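You operate a simulated robot arm through the tools that you are given. There is no shell and no other tool. Be economical: measure what you need, move in short steps, check, and stop when the job is done.

Carry out the task below with a simulated two-armed robot. There is one attempt and no reset: what you move stays moved.

JOB
Take the blue block with a white sole on the packing table and put it away on the corner of the plywood desk. Open the pine drawer, take the pears tub and put it in the floor of the pine drawer and shut the drawer again. Take the pasta tub and put it on the shelf under the plywood work table. Put the orange frost pad on the plywood bench away on the narrow wooden table. Lift the waste bin lid open. Any order will do. Set down upright: blue block with a white sole, orange frost pad.

It is judged by the outcome, as a careful person would: the job done as asked, and still so three seconds after it is handed in. It fails if anything else is knocked over, pushed out of place, dropped, spilled or broken. Lids that push on must go on centred and level and be pressed home; caps that screw on are set level and turned clockwise until they are tight.

ROBOT AND FRAMES
Two 6-joint arms with two-finger parallel grippers on one trunk, on a base that drives. Base frame: it is fixed to the floor where the robot stands at the start and does not move with it; the origin is under the middle of the robot, x ahead of it, y to its left, z up. Lengths are in mm, angles in degrees, forces in N, time in s.
The left shoulder is at the start at [60, 187, 1047], the right one opposite. With the tool pointing down near the work surface each hand reaches from about 240 to 620 mm from the robot's upright axis, wherever it stands, measured 20 degrees to its own side. Places, roughly: blue block with a white sole (5x4x5 cm) [500, 0, 800]; corner of the plywood desk (20x16 cm) [3180, -3580, 760]; floor of the pine drawer [600, -2300, 600]; narrow wooden table [1300, -1500, 800]; orange frost pad [250, -2000, 750]; pasta tub [250, -1750, 750]; pears tub [500, -1500, 750]; pine drawer [600, -2400, 600]; shelf under the plywood work table [-1800, -1000, 300]; waste bin lid [-3100, 2700, 300]. Payload 1.57 kg a hand.
Tool frame (each hand has its own): the origin (TCP) lies between the finger pads and is the grasp point; the fingertips stand 30 mm ahead of it; z points along the fingers, y is the line along which they close. The gripper opens to 110 mm. The fingers are 24 mm wide and 12 mm thick; the gripper's body (48 by 112 mm) begins 78 mm behind the TCP.
Orientation is told as [roll, pitch, yaw] about the base's x, y, z axes, in that order, counted from this pose: with the fingers straight down and closing along the base's y, the tool's x points along the base's -x, its y along +y and its z along -z.

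CONTROLS
- The arms move only by the tool send_rows. It takes "left_steps", "right_steps" or both (then of equal length, played together; a hand with none holds still); each is a list of rows, each a list of 7 numbers: the shift along the tool's x, y, z in mm, then the turn, a rotation vector about the tool's x, y, z in degrees, then the finger opening in mm, from 0 to 110. In form: [[x, y, z, wx, wy, wz, fingers], ...]. A call has 1 to 12 rows; each row shifts and turns the commanded pose from where the row before left it, along the tool's axes as they then stand. Rows are played at 5 a second. More than 50 mm and 8.6 degrees between two rows, or a gripper value outside its range, and nothing of the call is played. A pose out of reach is approached as far as the arm can. The call stops where the force on the tool passes 40 N (or 10 N more than at its start, if that is more) or the arm is blocked; 0.2 s more then pass. Each finger travels about 153 mm/s and halts on what it meets, pressing with about 23 N; the grip force reading is that of the motor and also rises with nothing between the fingers. The clock runs only during rows and for 0.2 s after the last one: add rows that do not move to give the fingers time. The reply holds the time, the measured pose of the TCP, the force on the tool along the base axes, the opening and the grip force, in the units named above and with some noise, with the torque about the TCP (base axes, N m) and any sound that the robot's microphone picked up, and new pictures: "views" is both (left out), scene, wrist or none (wrist: the cameras of the hands that moved).
- Cameras (640 x 400 px; columns grow to the right, rows downward): "scene" is now at [18.3, -6.5, 1588.3]; the picture's right is [-0.10, -1.00, 0.00], its down [-0.76, 0.07, -0.65] and it looks along [0.64, -0.06, -0.76] (base axes); focal length 250 px, centre (320, 200). "left" rides on the left gripper at [70, -16, -141] in its tool frame; the picture's right is [0.23, 0.97, 0.00], its down [-0.86, 0.20, -0.48] and it looks along [-0.47, 0.11, 0.88] (tool axes); focal length 222 px, centre (320, 200). "right" rides on the right gripper at [70, 16, -141] in its tool frame; the picture's right is [-0.23, 0.97, 0.00], its down [-0.86, -0.20, -0.48] and it looks along [-0.47, -0.11, 0.88] (tool axes); focal length 222 px, centre (320, 200). There is no depth. A picture from a camera that has moved, and an enlarged one, comes with that camera's place and axes in the base frame and with its lens.
- lift_body(by): slides the trunk up (or, below 0, down) by that many mm; the arms and the scene camera ride with it, the base frame stays. It gives what a move gives, with no picture.
- roll_base(legs): drives the robot by 1 to 6 legs, each [ahead, left, turn to the left] in mm, mm and degrees, along the robot's own axes; the way and the turn of a leg run together, so that a leg with both is an arc; at most 1500 mm and 180 degrees a leg. The arms and the cameras ride along, it lands a little off, and it stops where it bumps. It gives what a move gives, and a new picture of the scene camera.
- pan_tilt(pan, tilt): turns the head with the scene camera to pan (to the left, within 86 degrees either way) and tilt (down, from -29 to 69), counted from straight ahead of the robot. It gives what a move gives, and a new picture of the scene camera.
- enlarge(camera, box): a new picture of the part [left, top, right, bottom] of that camera's present view, enlarged. No time passes.
- finish_job(): hands the job in; it is judged then, once.

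Go step by step. Nothing tells you exact positions but the pictures and the camera data: compare them with the known pose of the tool, close in by small moves and look again before you grip or let go. The budget is 175 turns and 260 pictures, counting those below and the enlarged ones. Unless the task says otherwise, let go and move clear before handing in.

The tools are called after "Call:" as name(argument=value, ...) on one line, values as JSON. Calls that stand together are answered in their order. send_rows: Moves the arms, as the interface text tells. Its arguments: {"type":"object","properties":{"left_steps":{"type":"array","items":{"type":"array","items":{"type":"number"}}},"right_steps":{"type":"array","items":{"type":"array","items":{"type":"number"}}},"views":{"type":"string","enum":["both","scene","wrist","none"]}},"required":[]} The other tools are called the same way: lift_body (by) slides the trunk up or down; roll_base (legs) drives the base; pan_tilt (pan, tilt) turns the head that bears the scene camera; enlarge (camera, box) takes an enlarged picture of a part of a camera's view; finish_job () hands the job in.

At the start:

```text
time: 0.0
left_tcp_pos: [363.9, 179.2, 1071.2]
left_tool_rot: [0.0, 0.0, 0.1]
left_contact_force: [0.4, 0.5, -0.7]
left_moment: [0.0, 0.06, -0.02]
left_finger_gap: 110.0
left_grip_force: 0.1
right_tcp_pos: [459.6, -236.8, 985.5]
right_tool_rot: [0.0, 0.0, 0.0]
right_contact_force: [0.5, 0.1, 0.5]
right_moment: [0.0, 0.01, 0.0]
right_finger_gap: 110.1
right_grip_force: 0.0
trunk travel left (down, up): [-675.0, 315.0]
robot x, y, heading: [0.4, 0.9, -0.0]
head pan, tilt: [-5.6, 49.7]
```

scene: 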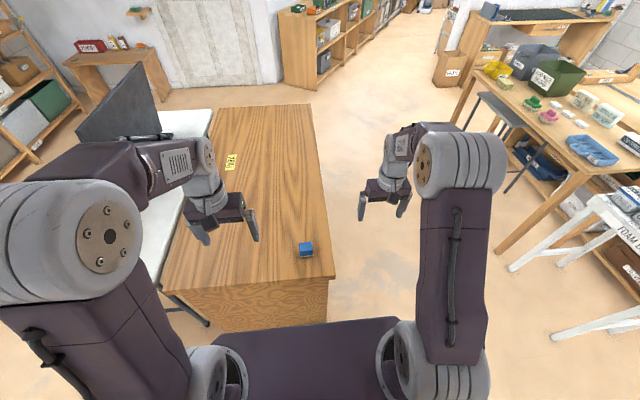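
right: 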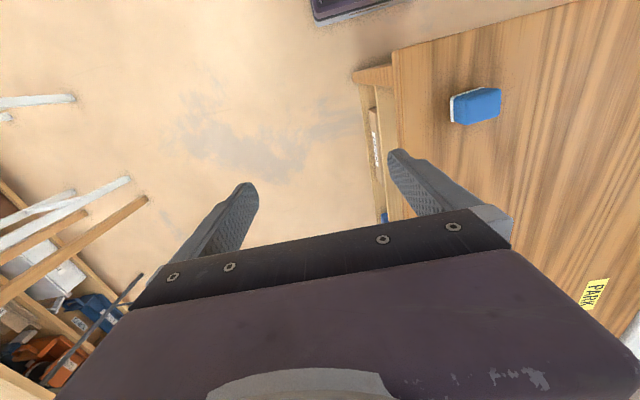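
left: 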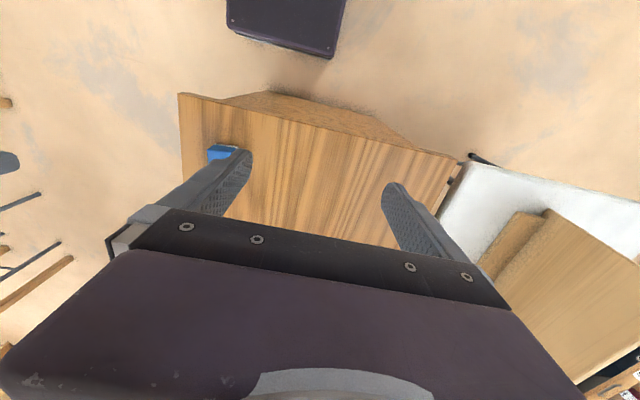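

I see the blue block near the front edge of the packing table, around [460, 0, 800]; its white sole seems to face sideways, so I look closer first.

Call:
enlarge(camera="scene", box=[270, 220, 350, 270])

Call:
enlarge(camera="right", box=[420, 60, 532, 130])

Call:
enlarge(camera="scene", box=[440, 30, 640, 155])

```text
8.00 times, centred on (310, 245) of scene
camera zoom: at [18.3, -6.5, 1588.3], right [-0.1, -1.0, 0.0], down [-0.76, 0.07, -0.65], along [0.64, -0.06, -0.76], focal length 1997 px, centre (400, -160)
```

zoom: 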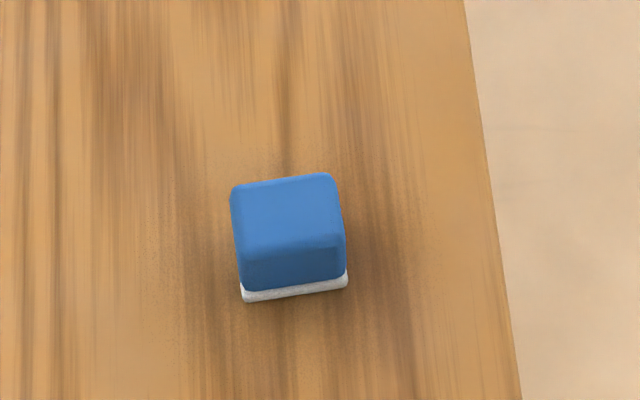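

```text
5.71 times, centred on (476, 95) of right
camera zoom: at [390.1, -219.9, 1127.1], right [0.23, 0.97, 0.0], down [0.86, -0.2, 0.48], along [0.47, -0.11, -0.88], focal length 1269 px, centre (-571, 800)
```

zoom: 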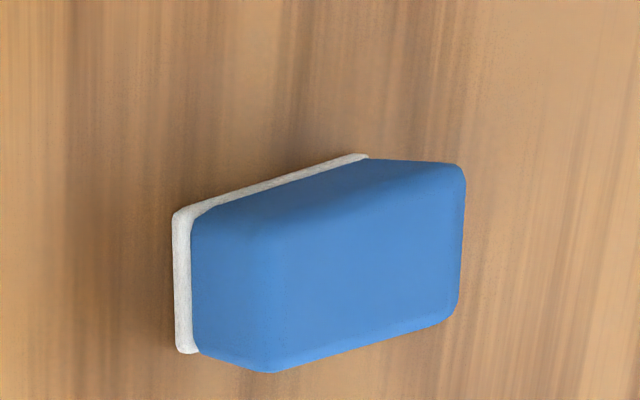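

```text
3.20 times, centred on (540, 92) of scene
camera zoom: at [18.3, -6.5, 1588.3], right [-0.1, -1.0, 0.0], down [-0.76, 0.07, -0.65], along [0.64, -0.06, -0.76], focal length 799 px, centre (-384, 544)
```

zoom: 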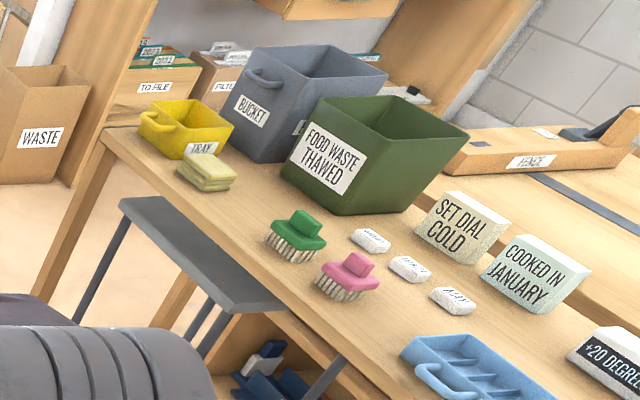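

The block stands upright on its white sole, about [480, 2], top z≈780. I bring the right hand over it.

Call:
send_rows(right_steps=[[-10, 48, 0, 0, 0, 0, 110], [-10, 48, 0, 0, 0, 0, 110], [0, 48, 0, 0, 0, 0, 110], [0, 48, 0, 0, 0, 0, 110], [0, 47, 0, 0, 0, 0, 110], [0, 0, 45, 0, 0, 0, 110], [0, 0, 45, 0, 0, 0, 110], [0, 0, 0, 0, 0, 0, 110]], views="wrist")

```text
time: 1.8
left_tcp_pos: [364.0, 181.7, 1073.1]
left_tool_rot: [0.0, 0.1, 0.1]
left_contact_force: [-0.4, 0.9, -0.6]
left_moment: [-0.01, -0.02, -0.02]
left_finger_gap: 110.0
left_grip_force: 0.0
right_tcp_pos: [481.5, 3.3, 896.2]
right_tool_rot: [-0.1, 0.0, 0.0]
right_contact_force: [0.3, 0.4, -0.7]
right_moment: [0.02, 0.03, -0.02]
right_finger_gap: 110.2
right_grip_force: 0.1
trunk travel left (down, up): [-675.0, 315.0]
robot x, y, heading: [-0.8, 0.1, 0.1]
head pan, tilt: [-5.6, 49.7]
camera right: at [409.8, 19.3, 1037.4], right [0.23, 0.97, 0.0], down [0.85, -0.2, 0.48], along [0.47, -0.11, -0.88], focal length 222 px, centre (320, 200)
```

right: 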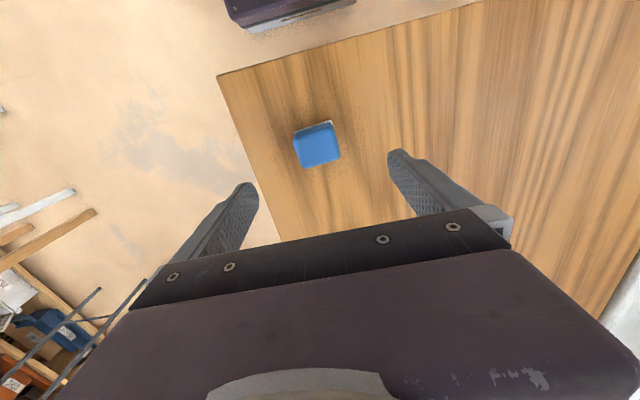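

The block lies straight below the tool. I descend the rest of the way and look.

Call:
send_rows(right_steps=[[0, 0, 45, 0, 0, 0, 110], [0, 0, 45, 0, 0, 0, 110], [0, 0, 30, 0, 0, 0, 100], [0, 0, 0, 0, 0, 0, 100]], views="both")

```text
time: 2.8
left_tcp_pos: [364.3, 179.5, 1071.5]
left_tool_rot: [-0.1, -0.1, 0.0]
left_contact_force: [-0.5, 0.6, 0.6]
left_moment: [-0.03, -0.01, 0.01]
left_finger_gap: 109.9
left_grip_force: 0.0
right_tcp_pos: [481.2, 4.6, 773.5]
right_tool_rot: [-0.1, 0.0, 0.0]
right_contact_force: [-0.9, -0.3, -0.2]
right_moment: [0.0, -0.01, -0.01]
right_finger_gap: 99.9
right_grip_force: 0.0
trunk travel left (down, up): [-675.0, 315.0]
robot x, y, heading: [0.5, 0.2, -0.2]
head pan, tilt: [-5.6, 49.7]
camera scene: at [18.2, -6.3, 1588.3], right [-0.1, -1.0, 0.0], down [-0.76, 0.07, -0.65], along [0.64, -0.06, -0.76], focal length 250 px, centre (320, 200)
camera right: at [409.4, 20.1, 916.0], right [0.23, 0.97, 0.0], down [0.86, -0.2, 0.48], along [0.47, -0.11, -0.88], focal length 222 px, centre (320, 200)
```

scene: 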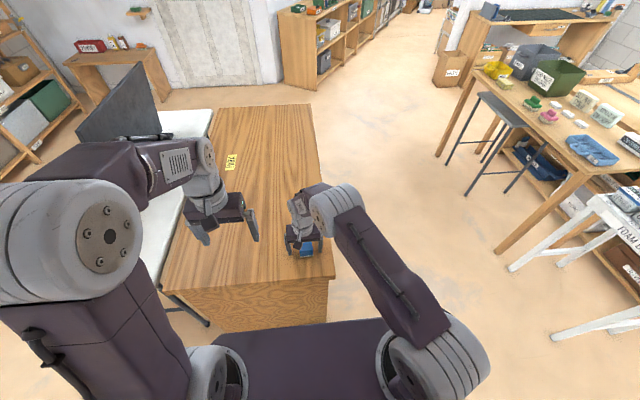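
right: 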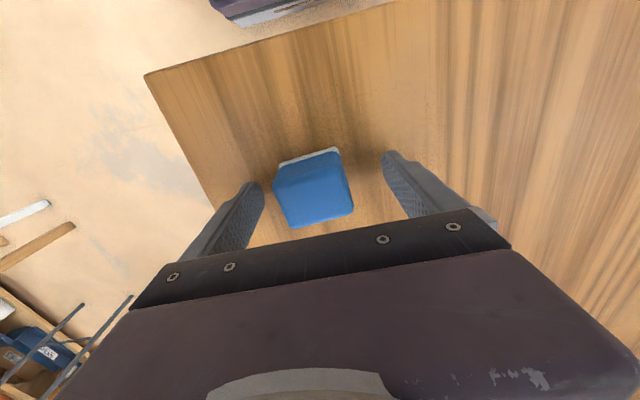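

The block sits between the fingers. I lower a touch, close and lift.

Call:
send_rows(right_steps=[[0, 0, 8, 0, 0, 0, 100], [0, 0, 0, 0, 0, 0, 45], [0, 0, 0, 0, 0, 0, 20], [0, 0, 0, 0, 0, 0, 20], [0, 0, -40, 0, 0, 0, 20], [0, 0, -45, 0, 0, 0, 20], [0, 0, -45, 0, 0, 0, 20], [0, 0, -45, 0, 0, 0, 20]], views="wrist")

Call:
pan_tilt(pan=-80, tilt=25)

```text
time: 3.5
left_tcp_pos: [361.6, 178.7, 1072.7]
left_tool_rot: [0.0, 0.0, -0.1]
left_contact_force: [0.4, 0.7, -0.5]
left_moment: [-0.03, 0.01, 0.0]
left_finger_gap: 110.0
left_grip_force: 0.1
right_tcp_pos: [479.7, 2.2, 770.0]
right_tool_rot: [0.1, -0.1, 0.0]
right_contact_force: [-6.8, -4.5, 21.5]
right_moment: [0.02, 0.48, 0.0]
right_finger_gap: 49.9
right_grip_force: 16.7
trunk travel left (down, up): [-675.0, 315.0]
robot x, y, heading: [-0.7, 0.5, -0.0]
head pan, tilt: [-5.6, 49.7]
stopped in row 3 (right hand): the force on the tool passed its limit at 42 N (the readings are from after the stop); the commanded pose is now the measured one
camera right: at [408.8, 18.5, 911.9], right [0.23, 0.97, 0.0], down [0.85, -0.2, 0.48], along [0.47, -0.11, -0.88], focal length 222 px, centre (320, 200)
```

right: 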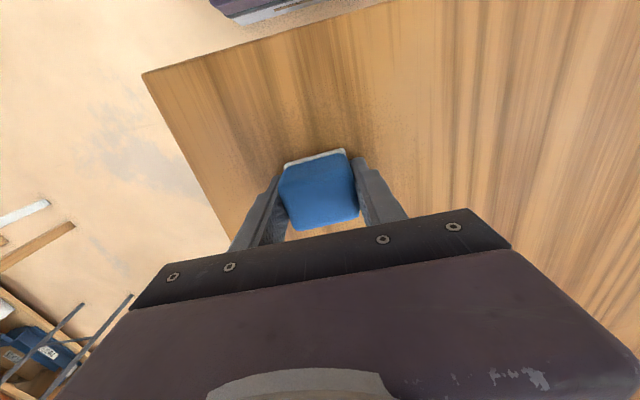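

```text
time: 5.0
left_tcp_pos: [360.2, 177.5, 1074.0]
left_tool_rot: [0.0, -0.1, -0.1]
left_contact_force: [-0.1, 0.2, -0.3]
left_moment: [-0.01, 0.02, -0.02]
left_finger_gap: 110.1
left_grip_force: 0.1
right_tcp_pos: [480.7, 1.9, 771.3]
right_tool_rot: [0.0, -0.3, 0.0]
right_contact_force: [-3.1, -6.1, 34.5]
right_moment: [-0.71, 0.5, 0.09]
right_finger_gap: 49.6
right_grip_force: 23.1
trunk travel left (down, up): [-675.0, 315.0]
robot x, y, heading: [-2.4, -0.4, -0.1]
head pan, tilt: [-80.0, 25.0]
camera scene: at [-48.4, -90.9, 1625.2], right [-0.98, -0.17, 0.0], down [-0.07, 0.42, -0.91], along [0.16, -0.89, -0.42], focal length 250 px, centre (320, 200)
```

scene: 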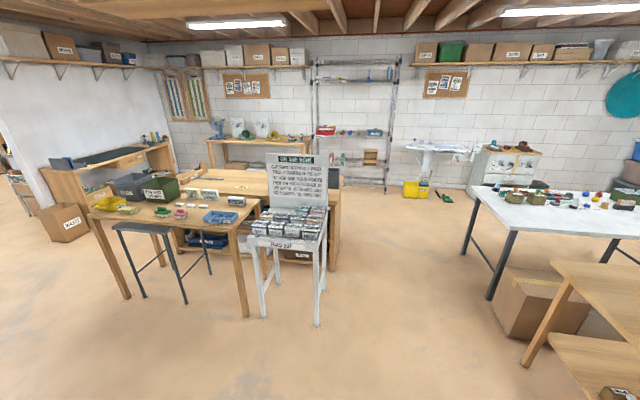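

The tips touched the table and the grip has closed at 50 mm. I lift the block and look at the room.

Call:
send_rows(right_steps=[[0, 0, -10, 0, 0, 0, 20], [0, 0, -45, 0, 0, 0, 20], [0, 0, -45, 0, 0, 0, 20], [0, 0, -45, 0, 0, 0, 20], [0, 0, -45, 0, 0, 0, 20], [0, 0, 0, 0, 0, 0, 20]], views="wrist")

Call:
enlarge(camera="scene", box=[30, 120, 350, 320])

Call:
enlarge(camera="scene", box=[230, 150, 360, 270])

```text
time: 6.3
left_tcp_pos: [365.9, 178.7, 1071.1]
left_tool_rot: [0.0, 0.0, 0.0]
left_contact_force: [0.1, 0.5, -0.1]
left_moment: [-0.01, -0.01, -0.01]
left_finger_gap: 110.0
left_grip_force: 0.0
right_tcp_pos: [483.0, 2.1, 958.1]
right_tool_rot: [0.0, -0.1, 0.0]
right_contact_force: [-0.4, 0.6, -1.1]
right_moment: [0.02, 0.04, -0.03]
right_finger_gap: 49.1
right_grip_force: 23.1
trunk travel left (down, up): [-675.0, 315.0]
robot x, y, heading: [-0.2, 3.5, -0.2]
head pan, tilt: [-80.0, 25.0]
camera right: at [411.8, 18.6, 1099.6], right [0.23, 0.97, 0.0], down [0.85, -0.2, 0.48], along [0.47, -0.11, -0.88], focal length 222 px, centre (320, 200)
```

right: 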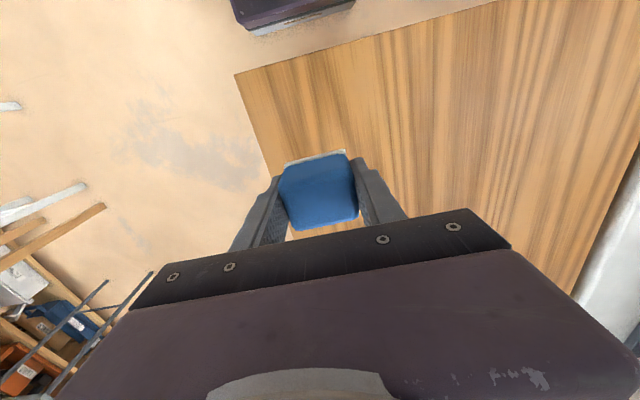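

```text
2.00 times, centred on (190, 220) of scene
camera zoom: at [-41.6, -89.5, 1625.4], right [-0.98, -0.17, 0.0], down [-0.07, 0.42, -0.91], along [0.16, -0.89, -0.42], focal length 499 px, centre (580, 160)
```

zoom: 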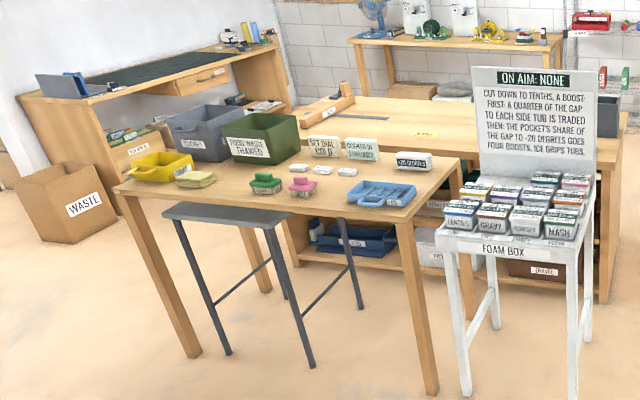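

```text
3.33 times, centred on (295, 210) of scene
camera zoom: at [-41.6, -89.5, 1625.4], right [-0.98, -0.17, 0.0], down [-0.07, 0.42, -0.91], along [0.16, -0.89, -0.42], focal length 832 px, centre (403, 167)
```

zoom: 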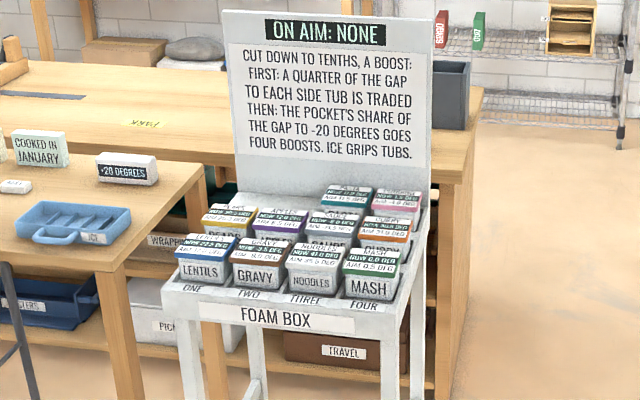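

The block is held; the room map is taking shape: desk along the far-left wall, narrow table at x 750–1850, plywood bench behind it. I drive the aisle at y≈-700 toward the desk, heading unchanged.

Call:
roll_base(legs=[[0, -700, 0], [1200, 0, 0], [1100, 0, 0]])

```text
time: 21.0
left_tcp_pos: [2651.8, -517.5, 1072.0]
left_tool_rot: [0.0, -0.1, -0.2]
left_contact_force: [-0.8, -0.2, 0.0]
left_moment: [-0.01, -0.03, -0.01]
left_finger_gap: 109.8
left_grip_force: 0.1
right_tcp_pos: [2767.1, -694.5, 956.8]
right_tool_rot: [0.0, -0.1, -0.2]
right_contact_force: [-0.6, 1.0, -0.4]
right_moment: [-0.02, 0.01, 0.03]
right_finger_gap: 49.1
right_grip_force: 23.1
trunk travel left (down, up): [-675.0, 315.0]
robot x, y, heading: [2285.5, -697.6, -0.3]
head pan, tilt: [-80.0, 25.0]
camera scene: at [2243.5, -784.6, 1625.4], right [-0.99, -0.17, 0.0], down [-0.07, 0.42, -0.91], along [0.15, -0.89, -0.42], focal length 250 px, centre (320, 200)
```

scene: 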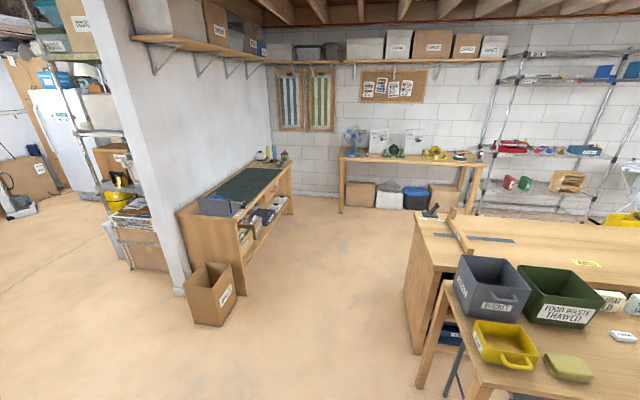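

The way is clear. I continue sideways toward the far end of the desk.

Call:
roll_base(legs=[[0, -1500, 0], [0, -1150, 0]])

Call:
pan_tilt(pan=-10, tilt=35)

```text
time: 33.9
left_tcp_pos: [2640.6, -3160.8, 1071.5]
left_tool_rot: [0.0, 0.0, -0.7]
left_contact_force: [0.5, 0.3, 0.0]
left_moment: [0.02, 0.04, 0.0]
left_finger_gap: 109.9
left_grip_force: 0.1
right_tcp_pos: [2754.3, -3340.3, 958.1]
right_tool_rot: [0.1, -0.1, -0.7]
right_contact_force: [0.2, 0.4, 0.1]
right_moment: [-0.04, -0.02, -0.02]
right_finger_gap: 48.9
right_grip_force: 23.7
trunk travel left (down, up): [-675.0, 315.0]
robot x, y, heading: [2273.8, -3337.4, -0.8]
head pan, tilt: [-80.0, 25.0]
camera scene: at [2229.7, -3424.5, 1625.4], right [-0.99, -0.16, 0.0], down [-0.07, 0.42, -0.91], along [0.15, -0.89, -0.42], focal length 250 px, centre (320, 200)
```

scene: 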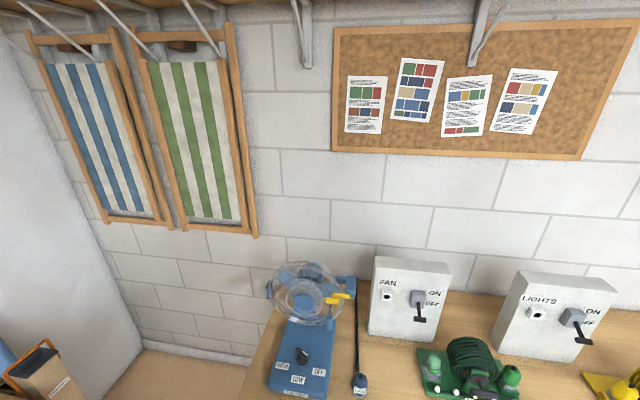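

```text
time: 35.3
left_tcp_pos: [2639.0, -3160.2, 1072.2]
left_tool_rot: [0.0, 0.0, -0.7]
left_contact_force: [-0.6, -0.1, 0.2]
left_moment: [-0.03, 0.02, 0.0]
left_finger_gap: 109.9
left_grip_force: 0.0
right_tcp_pos: [2755.1, -3338.3, 957.5]
right_tool_rot: [0.0, -0.2, -0.7]
right_contact_force: [1.0, 0.2, 0.4]
right_moment: [-0.01, 0.0, 0.0]
right_finger_gap: 49.0
right_grip_force: 23.2
trunk travel left (down, up): [-675.0, 315.0]
robot x, y, heading: [2274.5, -3334.8, -0.5]
head pan, tilt: [-10.0, 35.0]
camera scene: at [2301.3, -3350.2, 1609.6], right [-0.19, -0.98, 0.0], down [-0.56, 0.11, -0.82], along [0.8, -0.15, -0.57], focal length 250 px, centre (320, 200)
```

scene: 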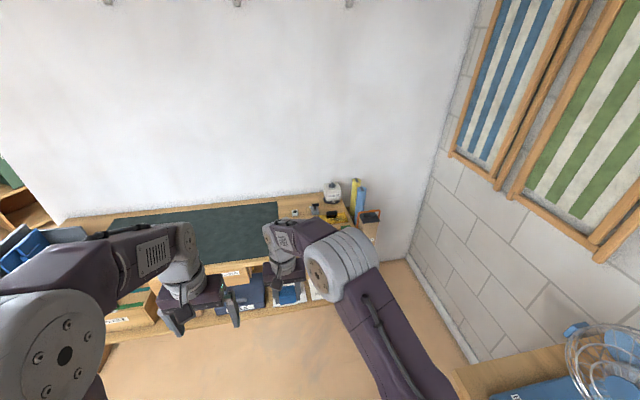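

The desk's right corner is visible beside the right arm, with some items; I look closer.

Call:
enlarge(camera="scene", box=[270, 170, 398, 250])

Call:
enlarge(camera="right", box=[0, 0, 640, 400])

```text
5.00 times, centred on (334, 210) of scene
camera zoom: at [2301.3, -3350.2, 1609.6], right [-0.19, -0.98, 0.0], down [-0.56, 0.11, -0.82], along [0.8, -0.15, -0.57], focal length 1248 px, centre (250, 150)
```

zoom: 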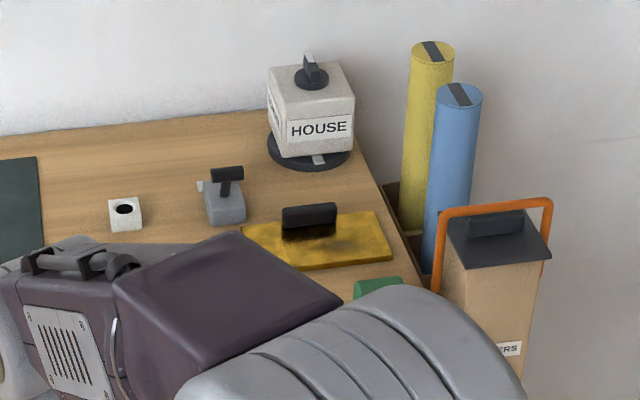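

```text
1.00 times, centred on (320, 200) of right (not enlarged: the box is as wide or as high as the picture)
camera zoom: at [2684.7, -3321.7, 1099.4], right [0.24, 0.97, 0.0], down [0.85, -0.21, 0.48], along [0.47, -0.11, -0.88], focal length 222 px, centre (320, 200)
```

zoom: 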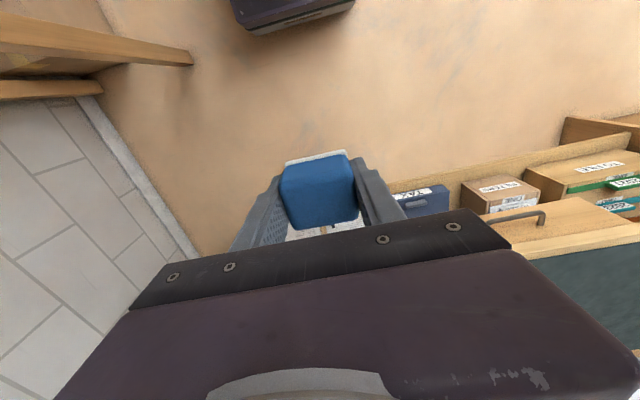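

The target corner [3180, -3580] is hidden behind my forearm. I raise the right hand and draw it back, then roll closer to see it from above.

Call:
send_rows(right_steps=[[30, 20, -45, 0, 0, 0, 20], [30, 20, -45, 0, 0, 0, 20], [30, 20, -45, 0, 0, 0, 20], [30, 0, 0, 0, 0, 0, 20]], views="none")

Call:
roll_base(legs=[[400, -85, 0.5]])

Call:
pan_tilt(pan=-28, tilt=55)

```text
refused: row 1 steps farther than a row can; nothing moved
```

```text
time: 37.8
left_tcp_pos: [3040.7, -3246.5, 1071.8]
left_tool_rot: [0.1, -0.1, -0.1]
left_contact_force: [-0.7, -0.4, -0.1]
left_moment: [-0.02, 0.02, -0.02]
left_finger_gap: 110.0
left_grip_force: 0.1
right_tcp_pos: [3156.8, -3423.3, 956.9]
right_tool_rot: [-0.1, -0.1, 0.1]
right_contact_force: [-0.2, -0.6, -0.3]
right_moment: [0.0, 0.01, 0.0]
right_finger_gap: 49.0
right_grip_force: 22.2
trunk travel left (down, up): [-675.0, 315.0]
robot x, y, heading: [2671.3, -3425.7, -0.0]
head pan, tilt: [-10.0, 35.0]
camera scene: at [2702.4, -3438.9, 1609.6], right [-0.17, -0.98, 0.0], down [-0.56, 0.1, -0.82], along [0.81, -0.14, -0.57], focal length 250 px, centre (320, 200)
```

scene: 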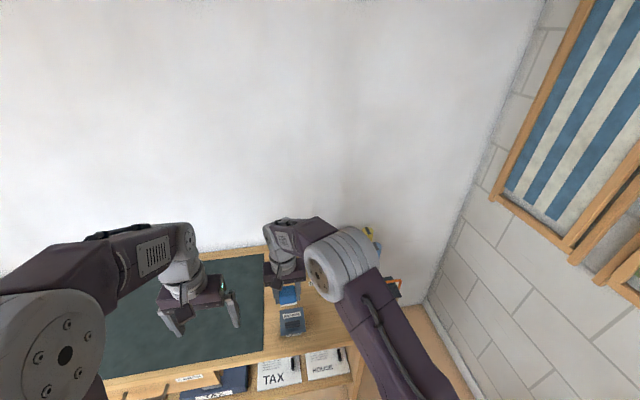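

```text
time: 38.7
left_tcp_pos: [3038.9, -3245.2, 1071.2]
left_tool_rot: [0.1, 0.0, -0.1]
left_contact_force: [-0.2, -0.5, 0.3]
left_moment: [-0.03, -0.01, 0.03]
left_finger_gap: 110.0
left_grip_force: 0.1
right_tcp_pos: [3157.3, -3424.0, 957.4]
right_tool_rot: [0.0, -0.1, 0.0]
right_contact_force: [0.6, 0.6, -0.6]
right_moment: [-0.01, -0.02, 0.01]
right_finger_gap: 49.1
right_grip_force: 23.0
trunk travel left (down, up): [-675.0, 315.0]
robot x, y, heading: [2675.1, -3426.6, 0.2]
head pan, tilt: [-28.0, 55.0]
camera scene: at [2679.9, -3457.4, 1581.4], right [-0.47, -0.88, 0.0], down [-0.72, 0.38, -0.57], along [0.51, -0.27, -0.82], focal length 250 px, centre (320, 200)
```

scene: 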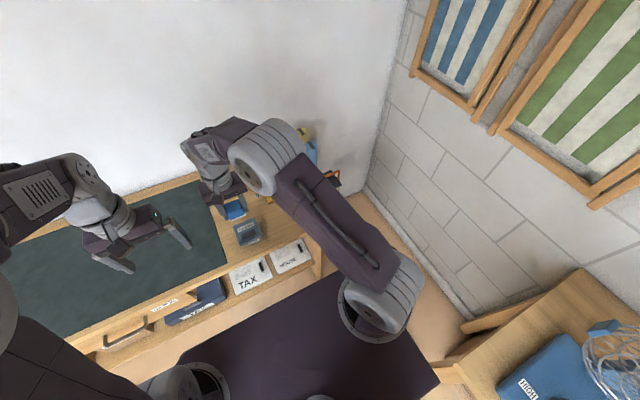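

The forearm still hides the corner. I lift the hand and swing it to the right, back from the desk, so the head can see the spot.

Call:
send_rows(right_steps=[[20, 0, -45, 0, 0, 0, 20], [20, 0, -45, 0, 0, 0, 20], [30, -10, -35, 0, 0, 0, 20], [30, -38, 0, 0, 0, 0, 20], [20, -45, 0, 0, 0, 0, 20], [0, -48, 0, 0, 0, 0, 20], [0, -48, 0, 0, 0, 0, 20], [0, -48, 0, 0, 0, 0, 20], [0, -48, 0, 0, 0, 0, 20], [0, -40, 0, 0, 0, 0, 20], [0, 0, 0, 0, 0, 0, 20]], views="scene")

```text
time: 41.1
left_tcp_pos: [3038.8, -3245.4, 1071.6]
left_tool_rot: [0.0, 0.0, -0.1]
left_contact_force: [0.5, 0.6, 0.5]
left_moment: [-0.03, 0.04, 0.01]
left_finger_gap: 110.0
left_grip_force: 0.0
right_tcp_pos: [3037.0, -3747.7, 1083.5]
right_tool_rot: [-0.1, -0.1, 0.0]
right_contact_force: [-0.5, -0.1, -0.4]
right_moment: [0.0, -0.01, 0.02]
right_finger_gap: 49.1
right_grip_force: 22.9
trunk travel left (down, up): [-675.0, 315.0]
robot x, y, heading: [2675.0, -3426.0, -0.1]
head pan, tilt: [-28.0, 55.0]
camera scene: at [2679.6, -3456.7, 1581.4], right [-0.47, -0.88, 0.0], down [-0.72, 0.39, -0.57], along [0.51, -0.27, -0.82], focal length 250 px, centre (320, 200)
```

scene: 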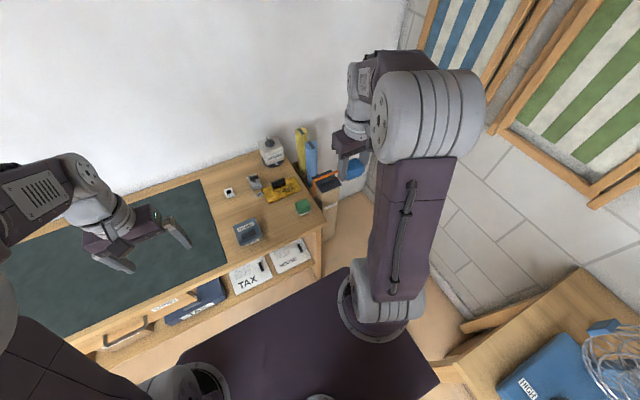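

Call:
enlarge(camera="scene", box=[220, 150, 348, 250])

```text
4.00 times, centred on (284, 200) of scene
camera zoom: at [2679.6, -3456.7, 1581.4], right [-0.47, -0.88, 0.0], down [-0.72, 0.39, -0.57], along [0.51, -0.27, -0.82], focal length 999 px, centre (464, 200)
```

zoom: 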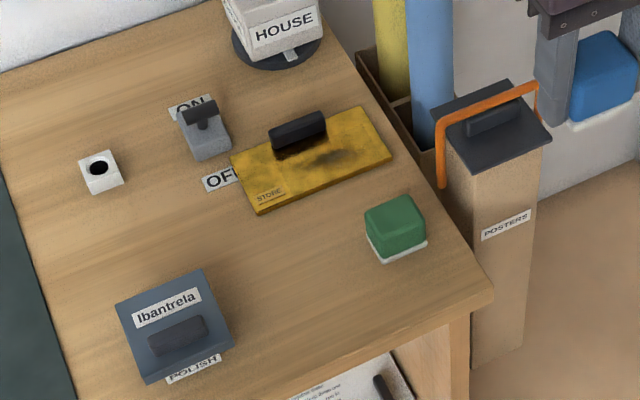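

There is clear room between the green block and the dark "Ibantrela" box. I bring the block above [3183, -3555] and lower partway.

Call:
send_rows(right_steps=[[0, 48, 0, 0, 0, 0, 20], [0, 48, 0, 0, 0, 0, 20], [0, 48, 0, 0, 0, 0, 20], [0, 48, 0, 0, 0, 0, 20], [-48, 0, 0, 0, 0, 0, 20], [-48, 0, 0, 0, 0, 0, 20], [-48, 0, 0, 0, 0, 0, 20], [0, 0, 48, 0, 0, 0, 20], [0, 0, 48, 0, 0, 0, 20], [0, 0, 48, 0, 0, 0, 20], [0, 0, 48, 0, 0, 0, 20], [0, 0, 0, 0, 0, 0, 20]], views="both")

```text
time: 43.7
left_tcp_pos: [3038.1, -3246.0, 1071.6]
left_tool_rot: [0.0, -0.1, -0.1]
left_contact_force: [-0.9, 0.4, 0.1]
left_moment: [-0.01, -0.01, 0.02]
left_finger_gap: 109.9
left_grip_force: 0.0
right_tcp_pos: [3180.6, -3556.8, 890.8]
right_tool_rot: [-0.1, -0.1, 0.1]
right_contact_force: [-0.5, 0.0, -0.3]
right_moment: [-0.01, -0.04, 0.03]
right_finger_gap: 49.0
right_grip_force: 23.3
trunk travel left (down, up): [-675.0, 315.0]
robot x, y, heading: [2671.9, -3427.1, -0.3]
head pan, tilt: [-28.0, 55.0]
camera scene: at [2679.3, -3457.4, 1581.4], right [-0.47, -0.88, 0.0], down [-0.72, 0.39, -0.57], along [0.51, -0.27, -0.82], focal length 250 px, centre (320, 200)
camera right: at [3109.6, -3539.8, 1033.0], right [0.23, 0.97, 0.0], down [0.85, -0.2, 0.48], along [0.47, -0.11, -0.88], focal length 222 px, centre (320, 200)
```

scene: 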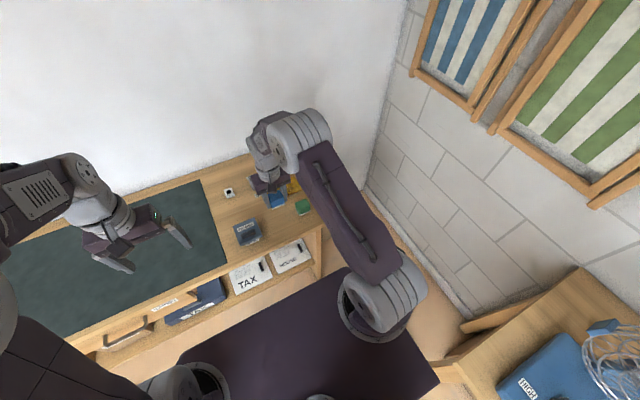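
right: 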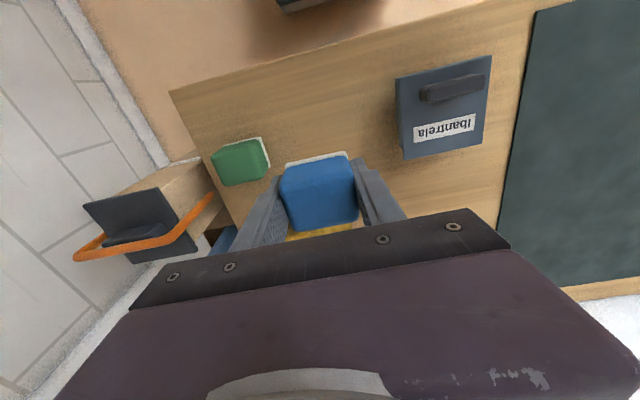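

Spot is clear. I descend gently.

Call:
send_rows(right_steps=[[0, 0, 40, 0, 0, 0, 20], [0, 0, 35, 0, 0, 0, 20], [0, 0, 10, 0, 0, 0, 20], [0, 0, 0, 0, 0, 0, 20]], views="wrist")

```text
time: 44.7
left_tcp_pos: [3040.2, -3246.0, 1072.3]
left_tool_rot: [-0.1, 0.0, 0.0]
left_contact_force: [0.2, -0.7, -0.6]
left_moment: [-0.03, 0.01, 0.02]
left_finger_gap: 110.1
left_grip_force: 0.0
right_tcp_pos: [3181.6, -3557.5, 804.9]
right_tool_rot: [0.0, -0.1, 0.0]
right_contact_force: [0.7, 1.1, -1.4]
right_moment: [-0.03, 0.0, 0.02]
right_finger_gap: 49.0
right_grip_force: 23.2
trunk travel left (down, up): [-675.0, 315.0]
robot x, y, heading: [2673.7, -3420.8, 0.2]
head pan, tilt: [-28.0, 55.0]
camera right: at [3110.4, -3540.5, 947.2], right [0.23, 0.97, 0.0], down [0.85, -0.2, 0.48], along [0.47, -0.11, -0.88], focal length 222 px, centre (320, 200)
```

right: 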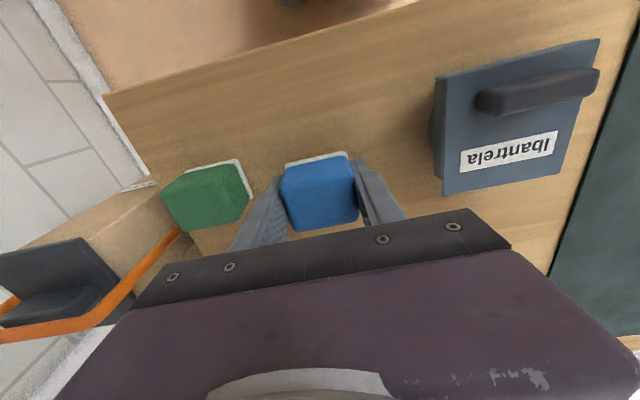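

Still free. I feel down in small steps.

Call:
send_rows(right_steps=[[0, 0, 4, 0, 0, 0, 20], [0, 0, 4, 0, 0, 0, 20], [0, 0, 3, 0, 0, 0, 20], [0, 0, 2, 0, 0, 0, 20], [0, 0, 0, 0, 0, 0, 20]], views="none")

```text
time: 45.9
left_tcp_pos: [3040.0, -3245.6, 1072.7]
left_tool_rot: [0.0, 0.1, -0.1]
left_contact_force: [0.2, -0.1, 0.1]
left_moment: [0.03, 0.02, 0.03]
left_finger_gap: 110.4
left_grip_force: 0.0
right_tcp_pos: [3181.8, -3556.6, 792.2]
right_tool_rot: [0.0, -0.1, 0.1]
right_contact_force: [-0.3, -0.2, -0.8]
right_moment: [-0.01, 0.0, -0.01]
right_finger_gap: 49.1
right_grip_force: 22.4
trunk travel left (down, up): [-675.0, 315.0]
robot x, y, heading: [2674.5, -3426.9, -0.1]
head pan, tilt: [-28.0, 55.0]
```

Call:
send_rows(right_steps=[[0, 0, 2, 0, 0, 0, 20], [0, 0, 2, 0, 0, 0, 20], [0, 0, 2, 0, 0, 0, 20], [0, 0, 0, 0, 0, 0, 20]], views="wrist")

```text
time: 46.9
left_tcp_pos: [3036.4, -3245.2, 1074.1]
left_tool_rot: [0.0, -0.2, -0.1]
left_contact_force: [0.4, -0.2, -0.1]
left_moment: [-0.01, 0.02, 0.05]
left_finger_gap: 110.0
left_grip_force: 0.0
right_tcp_pos: [3180.3, -3556.0, 790.5]
right_tool_rot: [0.1, -0.5, 0.0]
right_contact_force: [0.1, -2.9, 32.5]
right_moment: [0.19, 0.35, 0.16]
right_finger_gap: 49.1
right_grip_force: 23.1
trunk travel left (down, up): [-675.0, 315.0]
robot x, y, heading: [2671.6, -3424.3, 0.1]
head pan, tilt: [-28.0, 55.0]
camera right: at [3108.5, -3539.3, 931.5], right [0.23, 0.97, 0.0], down [0.85, -0.2, 0.49], along [0.47, -0.11, -0.87], focal length 222 px, centre (320, 200)
```

right: 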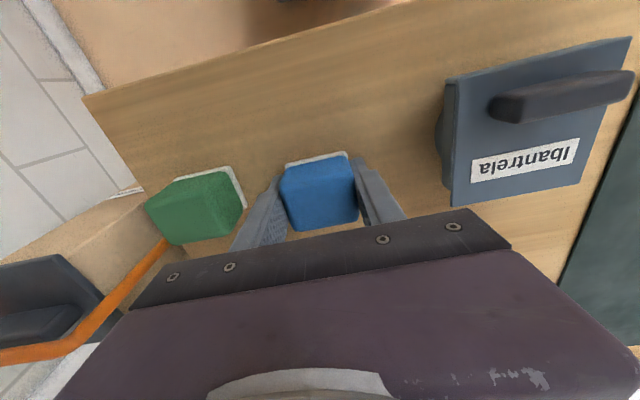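

It rests on the desk. I ease off, open slightly, and rise straight up.

Call:
send_rows(right_steps=[[0, 0, -3, 0, 0, 0, 20], [0, 0, 0, 0, 0, 0, 56], [0, 0, 0, 0, 0, 0, 60], [0, 0, -15, 0, 0, 0, 60], [0, 0, -40, 0, 0, 0, 60], [0, 0, -45, 0, 0, 0, 60], [0, 0, -45, 0, 0, 0, 60], [0, 0, -45, 0, 0, 0, 60], [0, 0, 0, 0, 0, 0, 60]], views="wrist")

```text
time: 48.9
left_tcp_pos: [3039.4, -3245.9, 1071.1]
left_tool_rot: [0.1, 0.0, -0.1]
left_contact_force: [-0.5, 1.1, 0.6]
left_moment: [0.01, 0.01, 0.02]
left_finger_gap: 109.9
left_grip_force: 0.0
right_tcp_pos: [3180.6, -3554.4, 979.0]
right_tool_rot: [0.0, -0.2, 0.0]
right_contact_force: [-0.2, -0.2, 0.5]
right_moment: [0.01, 0.03, -0.01]
right_finger_gap: 59.9
right_grip_force: 0.0
trunk travel left (down, up): [-675.0, 315.0]
robot x, y, heading: [2672.6, -3420.0, -0.1]
head pan, tilt: [-28.0, 55.0]
camera right: at [3109.8, -3537.5, 1120.9], right [0.23, 0.97, 0.0], down [0.85, -0.2, 0.48], along [0.47, -0.11, -0.88], focal length 222 px, centre (320, 200)
```

right: 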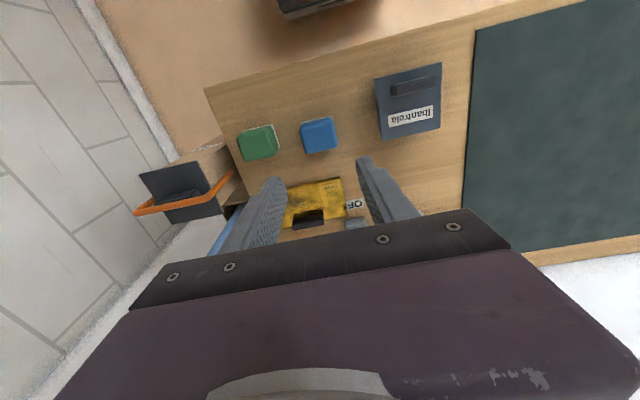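

The block stands in place beside the green one. Next I back out and turn around to view the bench, drawer and frost pad from this side.

Call:
roll_base(legs=[[-450, 200, 0], [0, 0, 150]])

Call:
pan_tilt(pan=0, tilt=20)

```text
time: 57.9
left_tcp_pos: [1817.9, -3196.2, 1070.2]
left_tool_rot: [0.0, 0.0, 149.8]
left_contact_force: [-0.7, 0.3, -0.2]
left_moment: [0.02, 0.03, -0.01]
left_finger_gap: 110.0
left_grip_force: 0.0
right_tcp_pos: [1851.9, -2859.1, 978.5]
right_tool_rot: [0.1, -0.1, 149.9]
right_contact_force: [1.6, 0.4, 0.3]
right_moment: [0.03, 0.0, 0.02]
right_finger_gap: 60.1
right_grip_force: 0.1
trunk travel left (down, up): [-675.0, 315.0]
robot x, y, heading: [2223.3, -3224.2, 149.8]
head pan, tilt: [-28.0, 55.0]
camera scene: at [2238.4, -3192.7, 1581.4], right [0.85, 0.53, 0.0], down [0.43, -0.7, -0.57], along [-0.3, 0.49, -0.82], focal length 250 px, centre (320, 200)
```

scene: 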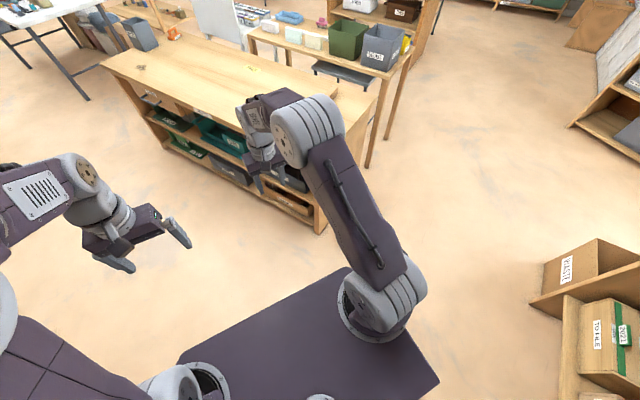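

```text
time: 59.0
left_tcp_pos: [1818.6, -3196.5, 1071.4]
left_tool_rot: [0.0, 0.0, 149.9]
left_contact_force: [-0.1, 0.2, 0.1]
left_moment: [0.02, 0.02, -0.02]
left_finger_gap: 110.1
left_grip_force: 0.0
right_tcp_pos: [1851.3, -2859.5, 978.6]
right_tool_rot: [-0.1, -0.2, 149.9]
right_contact_force: [0.6, -0.3, 1.1]
right_moment: [-0.03, 0.03, 0.01]
right_finger_gap: 60.4
right_grip_force: 0.1
trunk travel left (down, up): [-675.0, 315.0]
robot x, y, heading: [2227.9, -3225.2, 149.9]
head pan, tilt: [0.0, 20.0]
camera scene: at [2196.0, -3207.1, 1633.4], right [0.5, 0.86, 0.0], down [0.3, -0.17, -0.94], along [-0.81, 0.47, -0.34], focal length 250 px, centre (320, 200)
```

scene: 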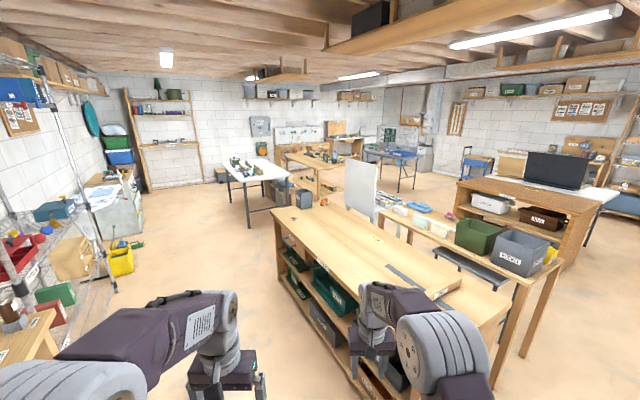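

The drawer side of the bench faces -y. I turn to face +y and strafe along the bench toward x≈650.

Call:
roll_base(legs=[[0, 0, -60], [0, 1000, 0], [0, 500, 0]])

Call:
pan_tilt(pan=0, tilt=40)

```text
time: 69.4
left_tcp_pos: [539.7, -2851.0, 1071.8]
left_tool_rot: [-0.1, 0.1, 90.1]
left_contact_force: [-0.1, -0.4, -0.4]
left_moment: [0.01, -0.01, 0.0]
left_finger_gap: 109.8
left_grip_force: 0.0
right_tcp_pos: [848.0, -2708.7, 978.2]
right_tool_rot: [-0.1, -0.1, 90.0]
right_contact_force: [0.6, 0.8, 0.5]
right_moment: [0.0, 0.0, 0.02]
right_finger_gap: 60.1
right_grip_force: 0.1
trunk travel left (down, up): [-675.0, 315.0]
robot x, y, heading: [719.2, -3216.4, 90.0]
head pan, tilt: [0.0, 20.0]
camera scene: at [720.1, -3181.4, 1633.5], right [1.0, 0.0, 0.0], down [0.0, -0.34, -0.94], along [0.0, 0.94, -0.34], focal length 250 px, centre (320, 200)
```

scene: 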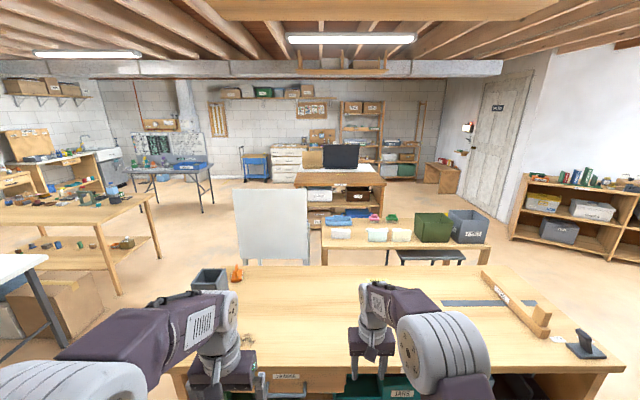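

```text
time: 70.2
left_tcp_pos: [539.1, -2850.8, 1072.1]
left_tool_rot: [0.1, 0.0, 90.1]
left_contact_force: [-0.4, 0.6, 0.5]
left_moment: [-0.03, 0.01, 0.0]
left_finger_gap: 110.2
left_grip_force: 0.1
right_tcp_pos: [846.7, -2711.5, 978.5]
right_tool_rot: [0.0, -0.1, 90.1]
right_contact_force: [0.9, 0.2, -0.1]
right_moment: [0.01, 0.01, -0.02]
right_finger_gap: 60.1
right_grip_force: 0.1
trunk travel left (down, up): [-675.0, 315.0]
robot x, y, heading: [717.5, -3213.8, 90.1]
head pan, tilt: [0.0, 40.0]
camera scene: at [719.8, -3189.6, 1602.1], right [1.0, 0.0, 0.0], down [0.0, -0.64, -0.77], along [0.0, 0.77, -0.64], focal length 250 px, centre (320, 200)
```

scene: 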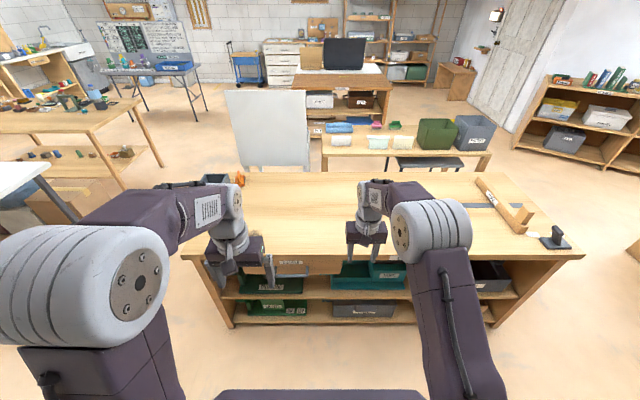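

The drawer is under the bench at left with a handle; the frost pad seems to be by the grey box at the far left. I zoom in on both.

Call:
enlarge(camera="scene", box=[200, 235, 328, 315])

Call:
enlarge(camera="scene", box=[170, 150, 298, 230])

Call:
enlarge(camera="left", box=[0, 0, 640, 400])

```text
5.00 times, centred on (264, 275) of scene
camera zoom: at [719.8, -3189.6, 1602.1], right [1.0, 0.0, 0.0], down [0.0, -0.64, -0.77], along [0.0, 0.77, -0.64], focal length 1248 px, centre (600, -175)
```

zoom: 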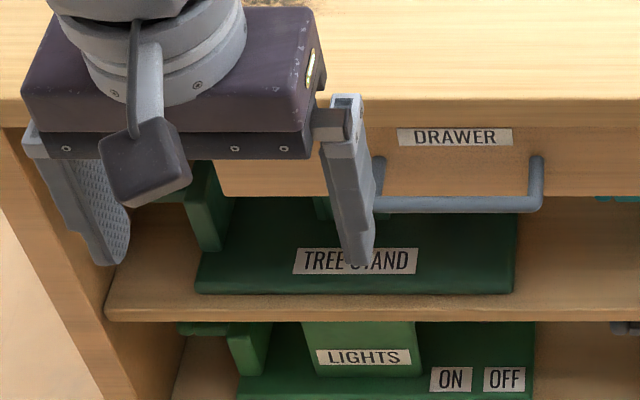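

```text
5.00 times, centred on (234, 190) of scene
camera zoom: at [719.8, -3189.6, 1602.1], right [1.0, 0.0, 0.0], down [0.0, -0.64, -0.77], along [0.0, 0.77, -0.64], focal length 1248 px, centre (750, 250)
```

zoom: 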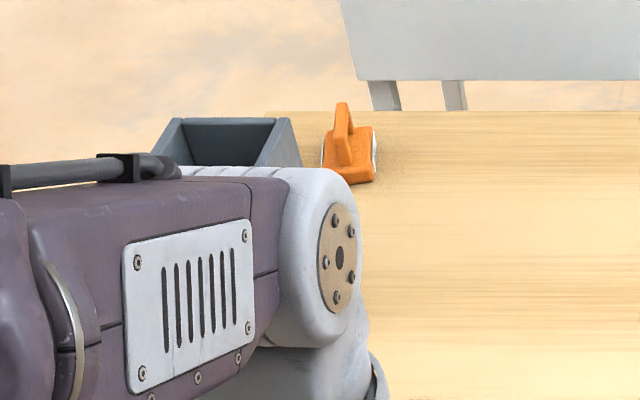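

```text
1.00 times, centred on (320, 200) of left (not enlarged: the box is as wide or as high as the picture)
camera zoom: at [555.5, -2920.7, 1214.3], right [-0.97, -0.23, 0.0], down [-0.2, 0.86, 0.48], along [-0.11, 0.47, -0.88], focal length 222 px, centre (320, 200)
```

zoom: 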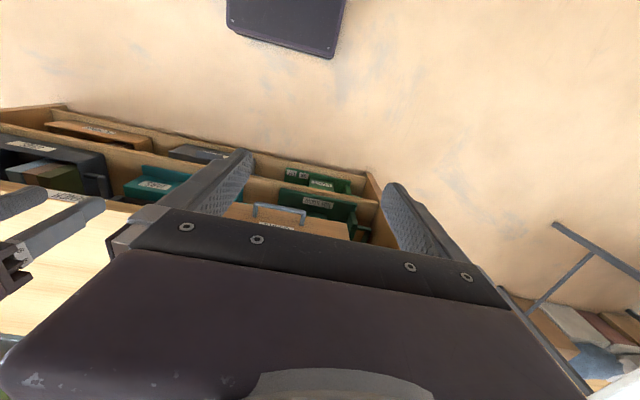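

The bar handle is around [594, -2550, ~640]. I lower the trunk for a horizontal grip and turn the left hand to point at the drawer.

Call:
lift_body(by=-330)

Call:
send_rows(left_steps=[[0, 0, 0, 0, -8.5, 0, 110], [0, 0, 0, 0, -8.5, 0, 110], [0, 0, 0, 0, -8.5, 0, 110], [0, 0, 0, 0, -8.5, 0, 110], [0, 0, 0, 0, -8.5, 0, 110], [0, 0, 0, 0, -8.5, 0, 110], [0, 0, 0, 0, -8.5, 0, 110], [0, 0, 0, 0, -8.5, 0, 110], [0, 0, 0, 0, -8.5, 0, 110], [0, 0, 0, 0, -8.5, 0, 110], [0, 0, 0, 0, -5, 0, 110], [0, 0, 0, 0, 0, 0, 110]], views="both")

```text
time: 73.5
left_tcp_pos: [539.0, -2852.1, 740.8]
left_tool_rot: [0.0, 0.0, 90.0]
left_contact_force: [0.1, -0.6, 0.9]
left_moment: [0.0, 0.01, 0.01]
left_finger_gap: 110.1
left_grip_force: 0.0
right_tcp_pos: [846.5, -2709.5, 648.2]
right_tool_rot: [0.0, -0.1, 90.0]
right_contact_force: [0.7, 0.0, 0.0]
right_moment: [0.0, -0.01, -0.01]
right_finger_gap: 60.0
right_grip_force: 0.1
trunk travel left (down, up): [-345.0, 645.0]
robot x, y, heading: [715.7, -3218.0, 90.3]
head pan, tilt: [0.0, 40.0]
```

```text
time: 76.0
left_tcp_pos: [558.5, -2708.4, 858.4]
left_tool_rot: [-13.5, -82.5, 101.7]
left_contact_force: [0.9, 0.6, 0.7]
left_moment: [-0.01, 0.0, 0.01]
left_finger_gap: 110.0
left_grip_force: 0.0
left hand out of reach, approached as far as the arm can: row 4, 5, 6, 7, 8, 9, 10, 11
right_tcp_pos: [847.0, -2709.4, 649.6]
right_tool_rot: [0.0, -0.1, 90.0]
right_contact_force: [0.1, -0.3, -0.8]
right_moment: [-0.02, -0.01, -0.01]
right_finger_gap: 60.1
right_grip_force: 0.1
trunk travel left (down, up): [-345.0, 645.0]
robot x, y, heading: [717.1, -3216.7, 90.1]
head pan, tilt: [0.0, 40.0]
camera scene: at [719.7, -3189.1, 1272.0], right [1.0, 0.0, 0.0], down [0.0, -0.64, -0.77], along [0.0, 0.77, -0.64], focal length 250 px, centre (320, 200)
camera left: at [572.0, -2857.1, 810.4], right [-0.97, 0.0, -0.26], down [-0.24, -0.36, 0.9], along [-0.09, 0.93, 0.35], focal length 222 px, centre (320, 200)
```

scene: 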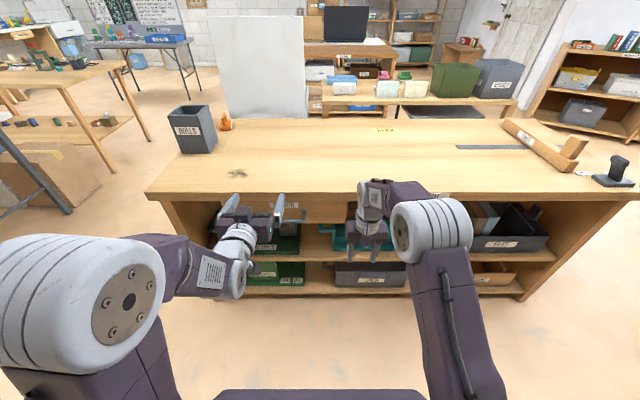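
left: 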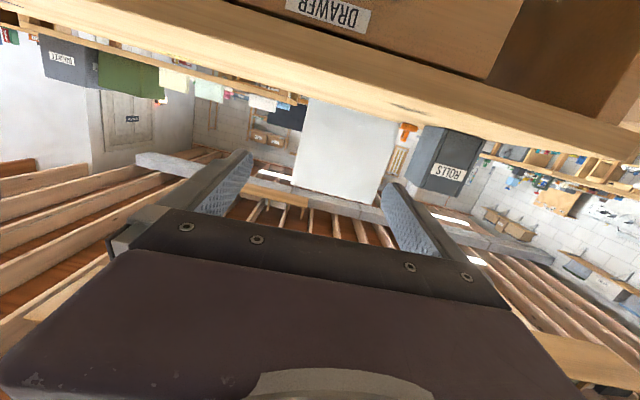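

The wrist can't go horizontal that near the body; farther out it can. I check the handle from this lower view for its height.

Call:
enlarge(camera="scene", box=[210, 180, 370, 280])

```text
4.00 times, centred on (290, 230) of scene
camera zoom: at [719.7, -3189.1, 1272.0], right [1.0, 0.0, 0.0], down [0.0, -0.64, -0.77], along [0.0, 0.77, -0.64], focal length 999 px, centre (440, 80)
```

zoom: 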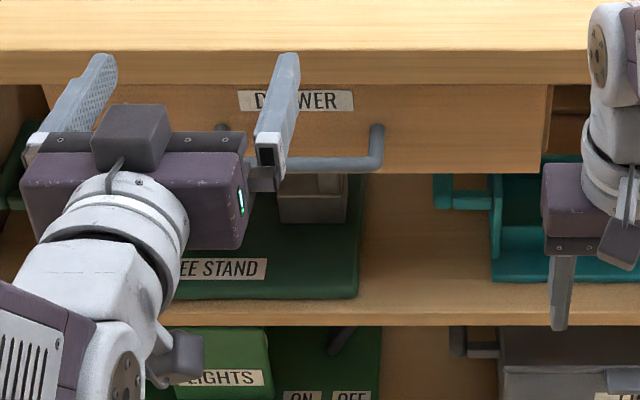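

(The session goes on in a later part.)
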